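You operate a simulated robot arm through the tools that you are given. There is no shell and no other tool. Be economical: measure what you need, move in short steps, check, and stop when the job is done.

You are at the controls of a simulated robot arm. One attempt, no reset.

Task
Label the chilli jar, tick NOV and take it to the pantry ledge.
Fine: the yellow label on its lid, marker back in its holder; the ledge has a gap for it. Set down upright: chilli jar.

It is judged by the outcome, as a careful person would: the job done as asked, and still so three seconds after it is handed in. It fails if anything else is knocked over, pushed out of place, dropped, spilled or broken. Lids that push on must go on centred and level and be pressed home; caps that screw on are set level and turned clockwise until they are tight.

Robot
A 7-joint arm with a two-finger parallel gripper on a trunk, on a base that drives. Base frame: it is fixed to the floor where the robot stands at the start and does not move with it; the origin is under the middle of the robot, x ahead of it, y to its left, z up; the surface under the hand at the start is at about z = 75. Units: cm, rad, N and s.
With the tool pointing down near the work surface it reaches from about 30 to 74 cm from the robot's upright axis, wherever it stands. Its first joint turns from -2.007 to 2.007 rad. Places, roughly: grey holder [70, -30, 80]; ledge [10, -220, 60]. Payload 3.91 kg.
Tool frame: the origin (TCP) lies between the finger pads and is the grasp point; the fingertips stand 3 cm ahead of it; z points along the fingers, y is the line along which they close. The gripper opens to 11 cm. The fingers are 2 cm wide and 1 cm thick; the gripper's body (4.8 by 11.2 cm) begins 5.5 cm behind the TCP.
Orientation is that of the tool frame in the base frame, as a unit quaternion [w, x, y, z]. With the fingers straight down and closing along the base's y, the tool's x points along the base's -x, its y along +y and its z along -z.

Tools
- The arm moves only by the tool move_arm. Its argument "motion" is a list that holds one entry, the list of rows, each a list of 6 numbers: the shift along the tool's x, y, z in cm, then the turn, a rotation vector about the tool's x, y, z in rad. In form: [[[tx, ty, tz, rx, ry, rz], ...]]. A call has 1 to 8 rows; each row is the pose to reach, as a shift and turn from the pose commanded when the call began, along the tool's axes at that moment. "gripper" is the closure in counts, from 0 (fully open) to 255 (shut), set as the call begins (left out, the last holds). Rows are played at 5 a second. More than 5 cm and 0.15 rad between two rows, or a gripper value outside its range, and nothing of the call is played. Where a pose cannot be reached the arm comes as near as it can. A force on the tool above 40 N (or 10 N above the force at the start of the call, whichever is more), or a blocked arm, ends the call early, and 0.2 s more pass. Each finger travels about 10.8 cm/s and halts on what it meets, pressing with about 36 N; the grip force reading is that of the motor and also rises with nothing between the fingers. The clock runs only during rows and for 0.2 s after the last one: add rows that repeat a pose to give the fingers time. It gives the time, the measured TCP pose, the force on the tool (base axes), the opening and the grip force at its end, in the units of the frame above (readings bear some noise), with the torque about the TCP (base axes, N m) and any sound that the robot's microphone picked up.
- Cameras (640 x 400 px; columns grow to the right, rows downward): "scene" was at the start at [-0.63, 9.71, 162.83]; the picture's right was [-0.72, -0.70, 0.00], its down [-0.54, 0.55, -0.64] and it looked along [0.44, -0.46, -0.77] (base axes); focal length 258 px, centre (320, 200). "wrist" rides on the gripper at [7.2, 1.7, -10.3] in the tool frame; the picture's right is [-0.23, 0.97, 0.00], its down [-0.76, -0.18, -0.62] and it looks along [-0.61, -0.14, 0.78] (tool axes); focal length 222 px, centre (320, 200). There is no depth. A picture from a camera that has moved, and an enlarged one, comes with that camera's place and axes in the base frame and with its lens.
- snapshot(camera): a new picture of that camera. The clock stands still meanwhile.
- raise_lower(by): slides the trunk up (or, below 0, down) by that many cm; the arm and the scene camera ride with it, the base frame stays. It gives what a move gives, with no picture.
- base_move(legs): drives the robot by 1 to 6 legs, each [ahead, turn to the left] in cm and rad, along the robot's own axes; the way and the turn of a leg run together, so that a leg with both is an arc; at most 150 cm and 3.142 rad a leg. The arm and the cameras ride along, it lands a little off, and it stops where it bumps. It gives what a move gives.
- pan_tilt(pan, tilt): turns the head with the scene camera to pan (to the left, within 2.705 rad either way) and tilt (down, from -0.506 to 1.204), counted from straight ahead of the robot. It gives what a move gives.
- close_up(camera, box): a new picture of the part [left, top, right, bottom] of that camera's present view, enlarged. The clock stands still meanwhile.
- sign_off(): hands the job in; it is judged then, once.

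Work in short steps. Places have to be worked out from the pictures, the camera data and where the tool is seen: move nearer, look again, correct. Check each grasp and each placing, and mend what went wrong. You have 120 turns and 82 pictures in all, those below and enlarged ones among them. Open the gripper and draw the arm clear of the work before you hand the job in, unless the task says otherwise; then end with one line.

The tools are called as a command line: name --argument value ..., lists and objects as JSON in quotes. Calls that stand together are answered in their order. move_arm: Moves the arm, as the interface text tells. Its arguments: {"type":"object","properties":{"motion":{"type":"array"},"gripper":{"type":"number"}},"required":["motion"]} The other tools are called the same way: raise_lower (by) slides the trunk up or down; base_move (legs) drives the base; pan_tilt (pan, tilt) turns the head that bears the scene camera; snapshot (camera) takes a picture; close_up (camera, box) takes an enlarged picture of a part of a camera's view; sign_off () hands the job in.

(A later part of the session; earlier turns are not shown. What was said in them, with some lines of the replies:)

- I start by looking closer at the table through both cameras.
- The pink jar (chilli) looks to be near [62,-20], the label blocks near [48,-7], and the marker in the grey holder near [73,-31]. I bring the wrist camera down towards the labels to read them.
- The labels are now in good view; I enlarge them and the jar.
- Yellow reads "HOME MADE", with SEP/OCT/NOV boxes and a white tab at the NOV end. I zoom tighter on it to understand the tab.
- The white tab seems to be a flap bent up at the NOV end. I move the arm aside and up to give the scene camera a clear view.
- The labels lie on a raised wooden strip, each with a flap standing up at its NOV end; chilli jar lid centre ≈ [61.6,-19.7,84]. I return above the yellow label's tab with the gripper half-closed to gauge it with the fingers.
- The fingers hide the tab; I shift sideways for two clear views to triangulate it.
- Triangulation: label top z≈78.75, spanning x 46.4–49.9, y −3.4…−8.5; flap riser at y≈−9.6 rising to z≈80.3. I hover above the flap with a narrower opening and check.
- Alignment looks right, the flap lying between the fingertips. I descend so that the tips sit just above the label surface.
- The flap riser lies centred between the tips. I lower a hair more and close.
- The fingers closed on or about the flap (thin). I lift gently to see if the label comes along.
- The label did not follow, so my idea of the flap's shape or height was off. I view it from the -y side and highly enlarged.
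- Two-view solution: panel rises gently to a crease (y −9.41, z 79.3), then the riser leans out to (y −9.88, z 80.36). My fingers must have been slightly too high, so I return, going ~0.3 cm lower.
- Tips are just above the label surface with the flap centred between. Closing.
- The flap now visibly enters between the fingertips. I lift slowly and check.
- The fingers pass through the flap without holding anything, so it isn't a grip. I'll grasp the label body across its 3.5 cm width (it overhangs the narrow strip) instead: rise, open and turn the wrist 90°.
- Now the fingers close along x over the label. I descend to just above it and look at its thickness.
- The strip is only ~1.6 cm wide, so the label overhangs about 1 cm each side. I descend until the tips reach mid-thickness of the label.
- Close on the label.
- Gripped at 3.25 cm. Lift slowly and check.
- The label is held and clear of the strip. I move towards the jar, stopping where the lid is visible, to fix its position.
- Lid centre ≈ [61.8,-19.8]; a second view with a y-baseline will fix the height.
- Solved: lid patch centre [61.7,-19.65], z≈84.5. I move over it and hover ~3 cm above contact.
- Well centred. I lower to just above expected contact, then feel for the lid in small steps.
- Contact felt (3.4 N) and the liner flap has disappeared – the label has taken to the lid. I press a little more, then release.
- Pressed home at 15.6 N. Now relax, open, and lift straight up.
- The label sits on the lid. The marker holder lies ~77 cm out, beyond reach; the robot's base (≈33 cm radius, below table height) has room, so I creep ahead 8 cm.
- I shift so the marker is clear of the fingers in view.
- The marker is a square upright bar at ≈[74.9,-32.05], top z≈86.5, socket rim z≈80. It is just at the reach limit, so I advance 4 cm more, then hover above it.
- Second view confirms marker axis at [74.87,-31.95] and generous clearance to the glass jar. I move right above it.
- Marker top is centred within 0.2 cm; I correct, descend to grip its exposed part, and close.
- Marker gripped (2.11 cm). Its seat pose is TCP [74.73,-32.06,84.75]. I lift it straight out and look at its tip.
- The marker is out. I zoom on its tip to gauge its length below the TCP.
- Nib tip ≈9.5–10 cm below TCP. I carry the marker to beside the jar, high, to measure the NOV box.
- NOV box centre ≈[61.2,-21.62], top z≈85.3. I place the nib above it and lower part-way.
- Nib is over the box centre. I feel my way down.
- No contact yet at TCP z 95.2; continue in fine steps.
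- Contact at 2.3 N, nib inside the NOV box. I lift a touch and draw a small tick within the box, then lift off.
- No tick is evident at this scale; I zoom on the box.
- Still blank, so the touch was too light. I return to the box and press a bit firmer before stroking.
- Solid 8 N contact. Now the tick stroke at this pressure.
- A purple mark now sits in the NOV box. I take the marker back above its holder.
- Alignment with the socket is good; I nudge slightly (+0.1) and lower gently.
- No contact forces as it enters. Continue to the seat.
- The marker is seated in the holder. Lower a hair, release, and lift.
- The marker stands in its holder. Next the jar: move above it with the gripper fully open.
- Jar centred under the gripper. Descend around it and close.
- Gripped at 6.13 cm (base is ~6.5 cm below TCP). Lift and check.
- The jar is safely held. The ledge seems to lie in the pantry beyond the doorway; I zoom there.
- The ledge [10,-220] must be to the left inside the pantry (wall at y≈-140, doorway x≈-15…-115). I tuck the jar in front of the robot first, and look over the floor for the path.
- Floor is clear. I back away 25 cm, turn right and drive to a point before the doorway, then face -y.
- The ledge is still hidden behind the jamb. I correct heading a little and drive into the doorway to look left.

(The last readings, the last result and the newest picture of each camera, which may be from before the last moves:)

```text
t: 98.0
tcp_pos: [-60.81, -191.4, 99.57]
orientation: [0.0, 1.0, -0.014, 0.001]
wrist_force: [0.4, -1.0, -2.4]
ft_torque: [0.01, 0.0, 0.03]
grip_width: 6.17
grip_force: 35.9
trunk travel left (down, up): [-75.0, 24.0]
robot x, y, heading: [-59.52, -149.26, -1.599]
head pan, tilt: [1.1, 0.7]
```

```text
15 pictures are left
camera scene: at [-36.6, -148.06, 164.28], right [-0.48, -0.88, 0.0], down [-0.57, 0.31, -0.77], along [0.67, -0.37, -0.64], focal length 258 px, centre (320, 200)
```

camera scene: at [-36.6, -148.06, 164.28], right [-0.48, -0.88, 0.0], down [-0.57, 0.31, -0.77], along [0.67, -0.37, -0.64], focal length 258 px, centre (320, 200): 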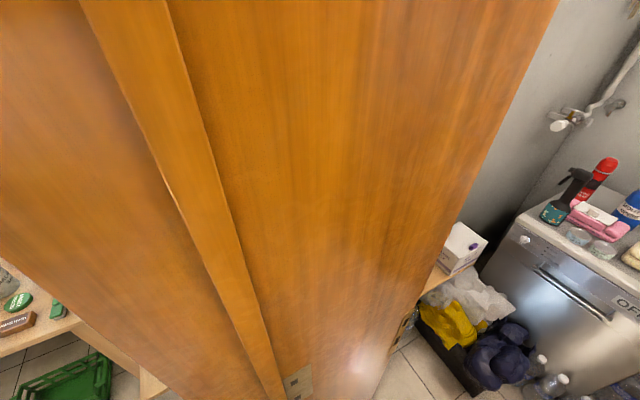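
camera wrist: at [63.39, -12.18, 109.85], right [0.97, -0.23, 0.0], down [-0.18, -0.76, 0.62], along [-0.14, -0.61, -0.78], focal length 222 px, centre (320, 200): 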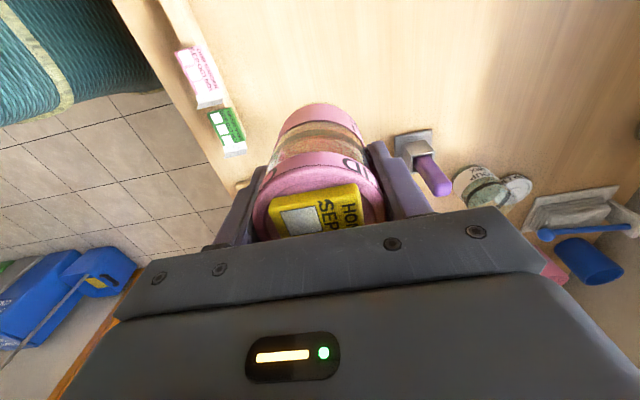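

The door frame still blocks, but a wooden ledge with a white box shows on the left wall around [-2,-231,60]. I advance 38 cm further and look again.

base_move --legs '[[38, 0]]'

snapshot --camera "scene"

```text
t: 100.7
tcp_pos: [-61.87, -229.63, 99.54]
orientation: [-0.001, 1.0, -0.014, 0.0]
wrist_force: [-0.4, 0.7, -3.2]
ft_torque: [0.02, 0.02, 0.02]
grip_width: 6.17
grip_force: 36.2
trunk travel left (down, up): [-75.0, 24.0]
robot x, y, heading: [-60.37, -187.6, -1.597]
head pan, tilt: [1.1, 0.7]
```

```text
14 pictures are left
camera scene: at [-37.63, -186.31, 164.28], right [-0.48, -0.88, 0.0], down [-0.57, 0.31, -0.76], along [0.67, -0.36, -0.64], focal length 258 px, centre (320, 200)
```

scene: 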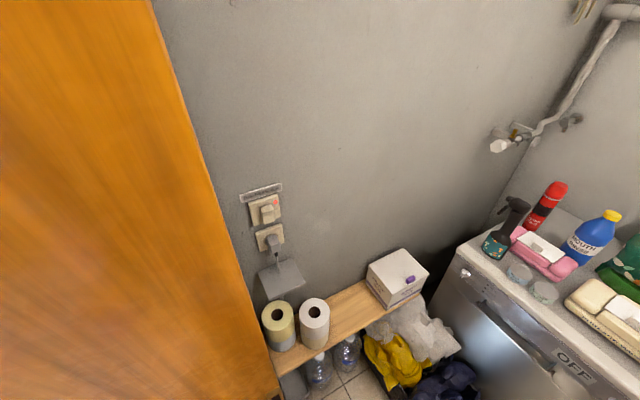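

There is the ledge: two paper rolls, a gap, then a white box. I zoom to measure the gap.

close_up --camera "scene" --box '[250, 240, 450, 390]'

```text
2.67 times, centred on (350, 315) of scene
camera zoom: at [-37.63, -186.31, 164.28], right [-0.48, -0.88, 0.0], down [-0.57, 0.31, -0.76], along [0.67, -0.36, -0.64], focal length 688 px, centre (240, -107)
```

zoom: 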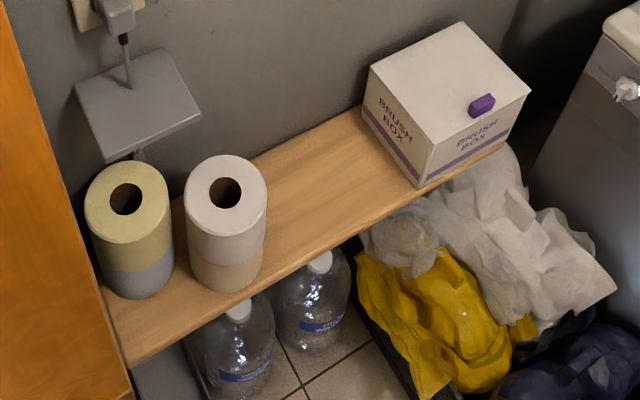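

Gap spans y≈-209…-235.5, ledge x≈-6…12: target jar centre ≈[3,-222]. I advance 12 cm and turn left to face it.

base_move --legs '[[12, 0], [0, 1.26]]'

pan_tilt --pan 0.15 --tilt 0.85

snapshot --camera "scene"

```text
t: 106.5
tcp_pos: [-21.61, -214.6, 99.68]
orientation: [0.001, 0.822, 0.569, 0.0]
wrist_force: [0.4, -0.1, -3.5]
ft_torque: [0.02, 0.0, 0.0]
grip_width: 6.15
grip_force: 35.5
trunk travel left (down, up): [-75.0, 24.0]
robot x, y, heading: [-61.01, -199.43, -0.363]
head pan, tilt: [1.1, 0.7]
```

```text
t: 107.7
tcp_pos: [-21.71, -214.69, 99.63]
orientation: [0.0, 0.822, 0.569, -0.001]
wrist_force: [0.3, -0.1, -2.6]
ft_torque: [-0.01, -0.02, -0.01]
grip_width: 6.16
grip_force: 35.6
trunk travel left (down, up): [-75.0, 24.0]
robot x, y, heading: [-60.94, -199.37, -0.356]
head pan, tilt: [0.15, 0.85]
```

```text
12 pictures are left
camera scene: at [-53.38, -185.0, 163.05], right [-0.21, -0.98, 0.0], down [-0.74, 0.16, -0.66], along [0.65, -0.14, -0.75], focal length 258 px, centre (320, 200)
```

scene: 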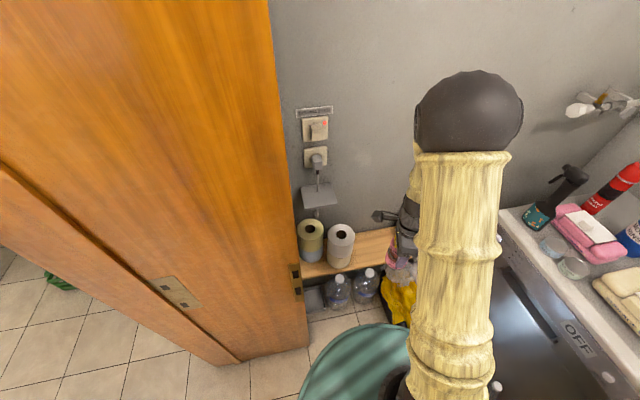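

I extend the arm 25.7 cm ahead and 1.8 cm left, so the jar is above the gap at height, and look.

move_arm --motion '[[[0.3, 4.3, 0, 0, 0, 0], [0.6, 8.6, 0, 0, 0, 0], [0.9, 12.9, 0, 0, 0, 0], [1.2, 17.2, 0, 0, 0, 0], [1.5, 21.5, 0, 0, 0, 0], [1.8, 25.66, 0, 0, 0, 0], [1.8, 25.66, 0, 0, 0, 0]]]'

raise_lower --by -12

snapshot --camera "wrist"

```text
t: 109.3
tcp_pos: [2.92, -222.26, 99.89]
orientation: [0.0, 0.823, 0.569, 0.0]
wrist_force: [-0.9, 0.1, -3.0]
ft_torque: [0.02, -0.04, 0.0]
grip_width: 6.15
grip_force: 36.1
trunk travel left (down, up): [-75.0, 24.0]
robot x, y, heading: [-60.81, -199.46, -0.36]
head pan, tilt: [0.15, 0.85]
```

```text
t: 110.8
tcp_pos: [3.07, -222.28, 87.81]
orientation: [0.0, 0.823, 0.568, 0.001]
wrist_force: [-0.6, -0.2, -2.2]
ft_torque: [0.02, -0.03, 0.01]
grip_width: 6.13
grip_force: 36.0
trunk travel left (down, up): [-63.0, 36.0]
robot x, y, heading: [-60.88, -199.5, -0.365]
head pan, tilt: [0.15, 0.85]
```

```text
11 pictures are left
camera wrist: at [7.03, -216.15, 98.22], right [0.83, -0.56, 0.0], down [-0.44, -0.65, 0.62], along [-0.35, -0.52, -0.78], focal length 222 px, centre (320, 200)
```

wrist: 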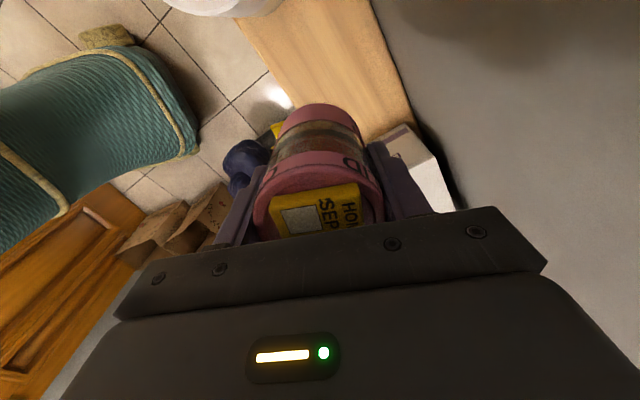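

Comparing both views, the ledge top seems nearer z≈54 with x≈-4…15, gap centre ≈[5,-223.5]. I shift slightly and lower more, then look again.

move_arm --motion '[[[-0.7, 2.3, 0, 0, 0, 0], [-0.7, 2.3, 0, 0, 0, 0]]]'

raise_lower --by -14

snapshot --camera "wrist"

snapshot --camera "scene"

```text
t: 111.4
tcp_pos: [4.84, -223.74, 87.99]
orientation: [0.0, 0.822, 0.569, 0.0]
wrist_force: [-0.2, -0.5, -2.6]
ft_torque: [-0.04, -0.04, 0.04]
grip_width: 6.17
grip_force: 36.1
trunk travel left (down, up): [-63.0, 36.0]
robot x, y, heading: [-60.96, -199.81, -0.359]
head pan, tilt: [0.15, 0.85]
```

```text
t: 113.1
tcp_pos: [4.79, -223.67, 73.9]
orientation: [-0.001, 0.823, 0.568, -0.001]
wrist_force: [-0.8, 0.3, -3.3]
ft_torque: [-0.03, 0.0, -0.02]
grip_width: 6.14
grip_force: 35.6
trunk travel left (down, up): [-49.0, 50.0]
robot x, y, heading: [-60.67, -199.91, -0.356]
head pan, tilt: [0.15, 0.85]
```

```text
10 pictures are left
camera wrist: at [8.94, -217.61, 84.26], right [0.83, -0.56, 0.0], down [-0.44, -0.65, 0.62], along [-0.35, -0.52, -0.78], focal length 222 px, centre (320, 200)
```

wrist: 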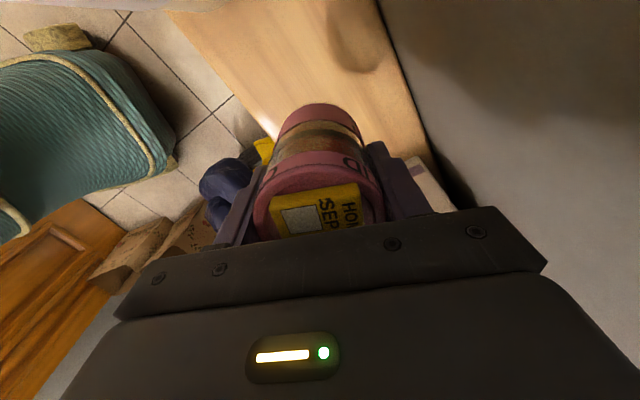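

```text
9 pictures are left
camera scene: at [-53.38, -185.01, 137.05], right [-0.21, -0.98, 0.0], down [-0.74, 0.16, -0.66], along [0.65, -0.14, -0.75], focal length 258 px, centre (320, 200)
```

scene: 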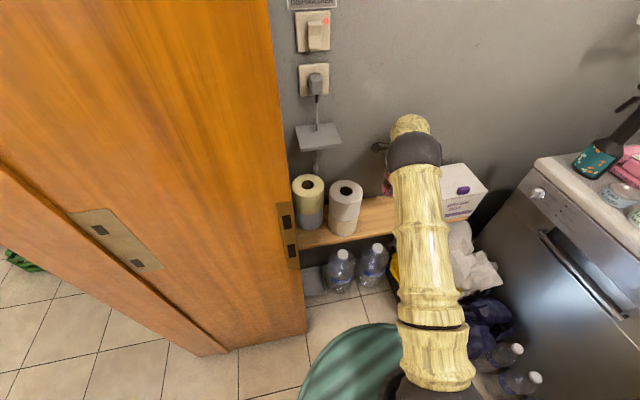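

Ledge top now solves to z≈52–53, and the jar (≈[4.8,-223.7]) is mid-gap. I lower 12 cm more, and look.

raise_lower --by -11.5

snapshot --camera "wrist"

```text
t: 114.6
tcp_pos: [4.79, -223.77, 62.35]
orientation: [0.0, 0.822, 0.569, 0.001]
wrist_force: [-0.6, 0.2, -2.3]
ft_torque: [0.01, 0.01, -0.03]
grip_width: 6.15
grip_force: 36.1
trunk travel left (down, up): [-37.5, 61.5]
robot x, y, heading: [-60.76, -199.61, -0.357]
head pan, tilt: [0.15, 0.85]
```

```text
8 pictures are left
camera wrist: at [8.93, -217.61, 72.76], right [0.83, -0.56, 0.0], down [-0.44, -0.65, 0.62], along [-0.35, -0.52, -0.78], focal length 222 px, centre (320, 200)
```

wrist: 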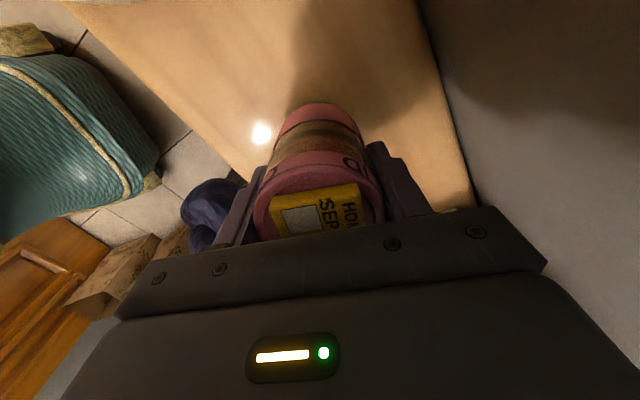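

Very near now (jar base ≈55.8). I lower in small steps while reading the force.

move_arm --motion '[[[0, 0, 0.25, 0, 0, 0], [0, 0, 0.5, 0, 0, 0], [0, 0, 0.5, 0, 0, 0]]]'

move_arm --motion '[[[0, 0, 0.25, 0, 0, 0], [0, 0, 0.5, 0, 0, 0], [0, 0, 0.5, 0, 0, 0]]]'

close_up --camera "wrist" --box '[220, 0, 480, 160]'

```text
t: 115.4
tcp_pos: [5.02, -223.72, 61.99]
orientation: [-0.001, 0.823, 0.568, -0.001]
wrist_force: [-0.1, -0.3, -2.9]
ft_torque: [-0.03, -0.01, -0.01]
grip_width: 6.18
grip_force: 36.3
trunk travel left (down, up): [-37.5, 61.5]
robot x, y, heading: [-60.43, -199.42, -0.353]
head pan, tilt: [0.15, 0.85]
```

```text
t: 116.2
tcp_pos: [4.78, -223.8, 61.81]
orientation: [0.003, 0.823, 0.569, 0.002]
wrist_force: [0.0, 2.2, 18.5]
ft_torque: [0.22, 0.6, -0.05]
grip_width: 6.16
grip_force: 35.9
trunk travel left (down, up): [-37.5, 61.5]
robot x, y, heading: [-60.65, -200.09, -0.356]
head pan, tilt: [0.15, 0.85]
```

```text
2.46 times, centred on (350, 80) of wrist
camera zoom: at [8.87, -217.55, 72.05], right [0.83, -0.56, 0.0], down [-0.44, -0.65, 0.62], along [-0.34, -0.52, -0.78], focal length 547 px, centre (246, 495)
```

zoom: 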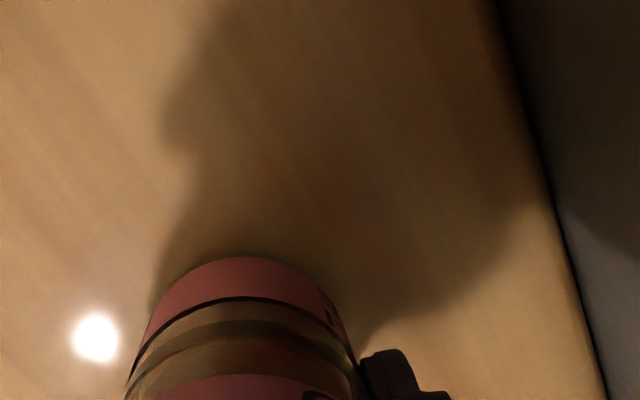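

Contact: the jar base is on the ledge at z≈55.3. I relieve the pressure, then open moderately.

move_arm --motion '[[[0, 0, -0.15, 0, 0, 0], [0, 0, -0.27, 0, 0, 0], [0, 0, -0.27, 0, 0, 0]]]'

move_arm --motion '[[[0, 0, 0, 0, 0, 0], [0, 0, 0, 0, 0, 0], [0, 0, 0, 0, 0, 0]]]' --gripper 65

move_arm --motion '[[[0, 0, -1, 0, 0, 0], [0, 0, -3, 0, 0, 0], [0, 0, -6, 0, 0, 0], [0, 0, -9, 0, 0, 0], [0, 0, -9, 0, 0, 0]]]'

snapshot --camera "wrist"

```text
t: 117.0
tcp_pos: [4.87, -223.6, 61.72]
orientation: [0.0, 0.823, 0.569, 0.001]
wrist_force: [3.4, 0.4, 7.3]
ft_torque: [-0.07, -0.27, 0.01]
grip_width: 6.17
grip_force: 35.9
trunk travel left (down, up): [-37.5, 61.5]
robot x, y, heading: [-60.96, -199.7, -0.359]
head pan, tilt: [0.15, 0.85]
```

```text
t: 117.8
tcp_pos: [4.87, -223.75, 61.72]
orientation: [-0.001, 0.823, 0.568, -0.001]
wrist_force: [0.9, 0.7, 0.1]
ft_torque: [0.03, -0.01, -0.02]
grip_width: 8.2
grip_force: 0.1
trunk travel left (down, up): [-37.5, 61.5]
robot x, y, heading: [-60.71, -199.96, -0.358]
head pan, tilt: [0.15, 0.85]
```

```text
t: 119.0
tcp_pos: [4.63, -223.81, 70.77]
orientation: [-0.001, 0.823, 0.568, 0.0]
wrist_force: [-0.3, -0.2, 0.2]
ft_torque: [-0.03, -0.01, 0.0]
grip_width: 8.19
grip_force: 0.0
trunk travel left (down, up): [-37.5, 61.5]
robot x, y, heading: [-60.92, -199.61, -0.356]
head pan, tilt: [0.15, 0.85]
```

```text
6 pictures are left
camera wrist: at [8.83, -217.65, 81.03], right [0.83, -0.56, 0.0], down [-0.44, -0.65, 0.62], along [-0.35, -0.52, -0.78], focal length 222 px, centre (320, 200)
```

wrist: 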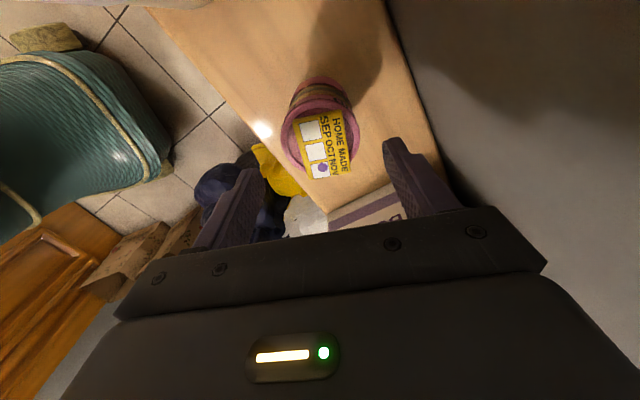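

The jar stands upright in the gap with its ticked label. I raise and draw the arm back clear, then take a final look.

raise_lower --by 24

move_arm --motion '[[[0, -4.5, 0, 0, 0, 0], [0, -9, 0, 0, 0, 0], [0, -13.5, 0, 0, 0, 0], [0, -18, 0, 0, 0, 0], [0, -22.5, 0, 0, 0, 0], [0, -25, 0, 0, 0, 0], [0, -25, 0, 0, 0, 0]]]'

base_move --legs '[[0, -0.6]]'

pan_tilt --pan 0.6 --tilt 0.85

snapshot --camera "scene"

```text
t: 121.5
tcp_pos: [4.75, -223.81, 94.61]
orientation: [0.0, 0.823, 0.568, 0.0]
wrist_force: [0.4, 0.0, -0.6]
ft_torque: [0.02, 0.02, -0.01]
grip_width: 8.22
grip_force: 0.0
trunk travel left (down, up): [-61.5, 37.5]
robot x, y, heading: [-60.49, -199.79, -0.355]
head pan, tilt: [0.15, 0.85]
```

```text
t: 123.1
tcp_pos: [-18.48, -214.96, 94.64]
orientation: [0.0, 0.823, 0.568, 0.0]
wrist_force: [-0.2, -0.2, 0.0]
ft_torque: [0.0, 0.01, 0.01]
grip_width: 8.22
grip_force: 0.1
trunk travel left (down, up): [-61.5, 37.5]
robot x, y, heading: [-60.76, -199.38, -0.357]
head pan, tilt: [0.15, 0.85]
```

```text
t: 125.8
tcp_pos: [-34.62, -236.29, 94.52]
orientation: [0.0, 0.955, 0.298, 0.001]
wrist_force: [-0.4, -0.5, -0.2]
ft_torque: [0.01, 0.0, 0.0]
grip_width: 8.23
grip_force: 0.0
trunk travel left (down, up): [-61.5, 37.5]
robot x, y, heading: [-60.79, -199.78, -0.964]
head pan, tilt: [0.15, 0.85]
```

```text
t: 126.7
tcp_pos: [-34.52, -236.37, 94.72]
orientation: [0.001, 0.954, 0.299, 0.0]
wrist_force: [-0.9, -0.8, -0.3]
ft_torque: [0.03, -0.01, -0.02]
grip_width: 8.22
grip_force: 0.1
trunk travel left (down, up): [-61.5, 37.5]
robot x, y, heading: [-60.9, -199.41, -0.967]
head pan, tilt: [0.6, 0.85]
```

```text
5 pictures are left
camera scene: at [-44.37, -188.96, 149.55], right [-0.36, -0.93, 0.0], down [-0.7, 0.27, -0.66], along [0.62, -0.24, -0.75], focal length 258 px, centre (320, 200)
```

scene: 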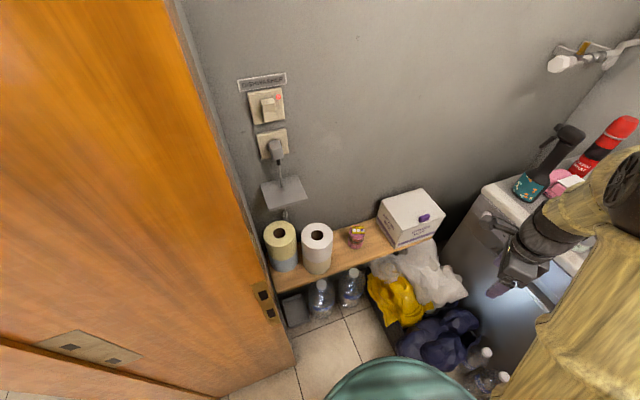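

The jar stands upright in the gap between the rolls and the box; everything else there is undisturbed and the arm is clear. I hand it in.

sign_off

```text
The job is handed in.
```

The chilli jar has the yellow label on its lid, a little off-centre, with NOV marked by a purple dot rather than a drawn tick. The marker is back in its holder, and the jar stands upright in the gap on the pantry ledge.
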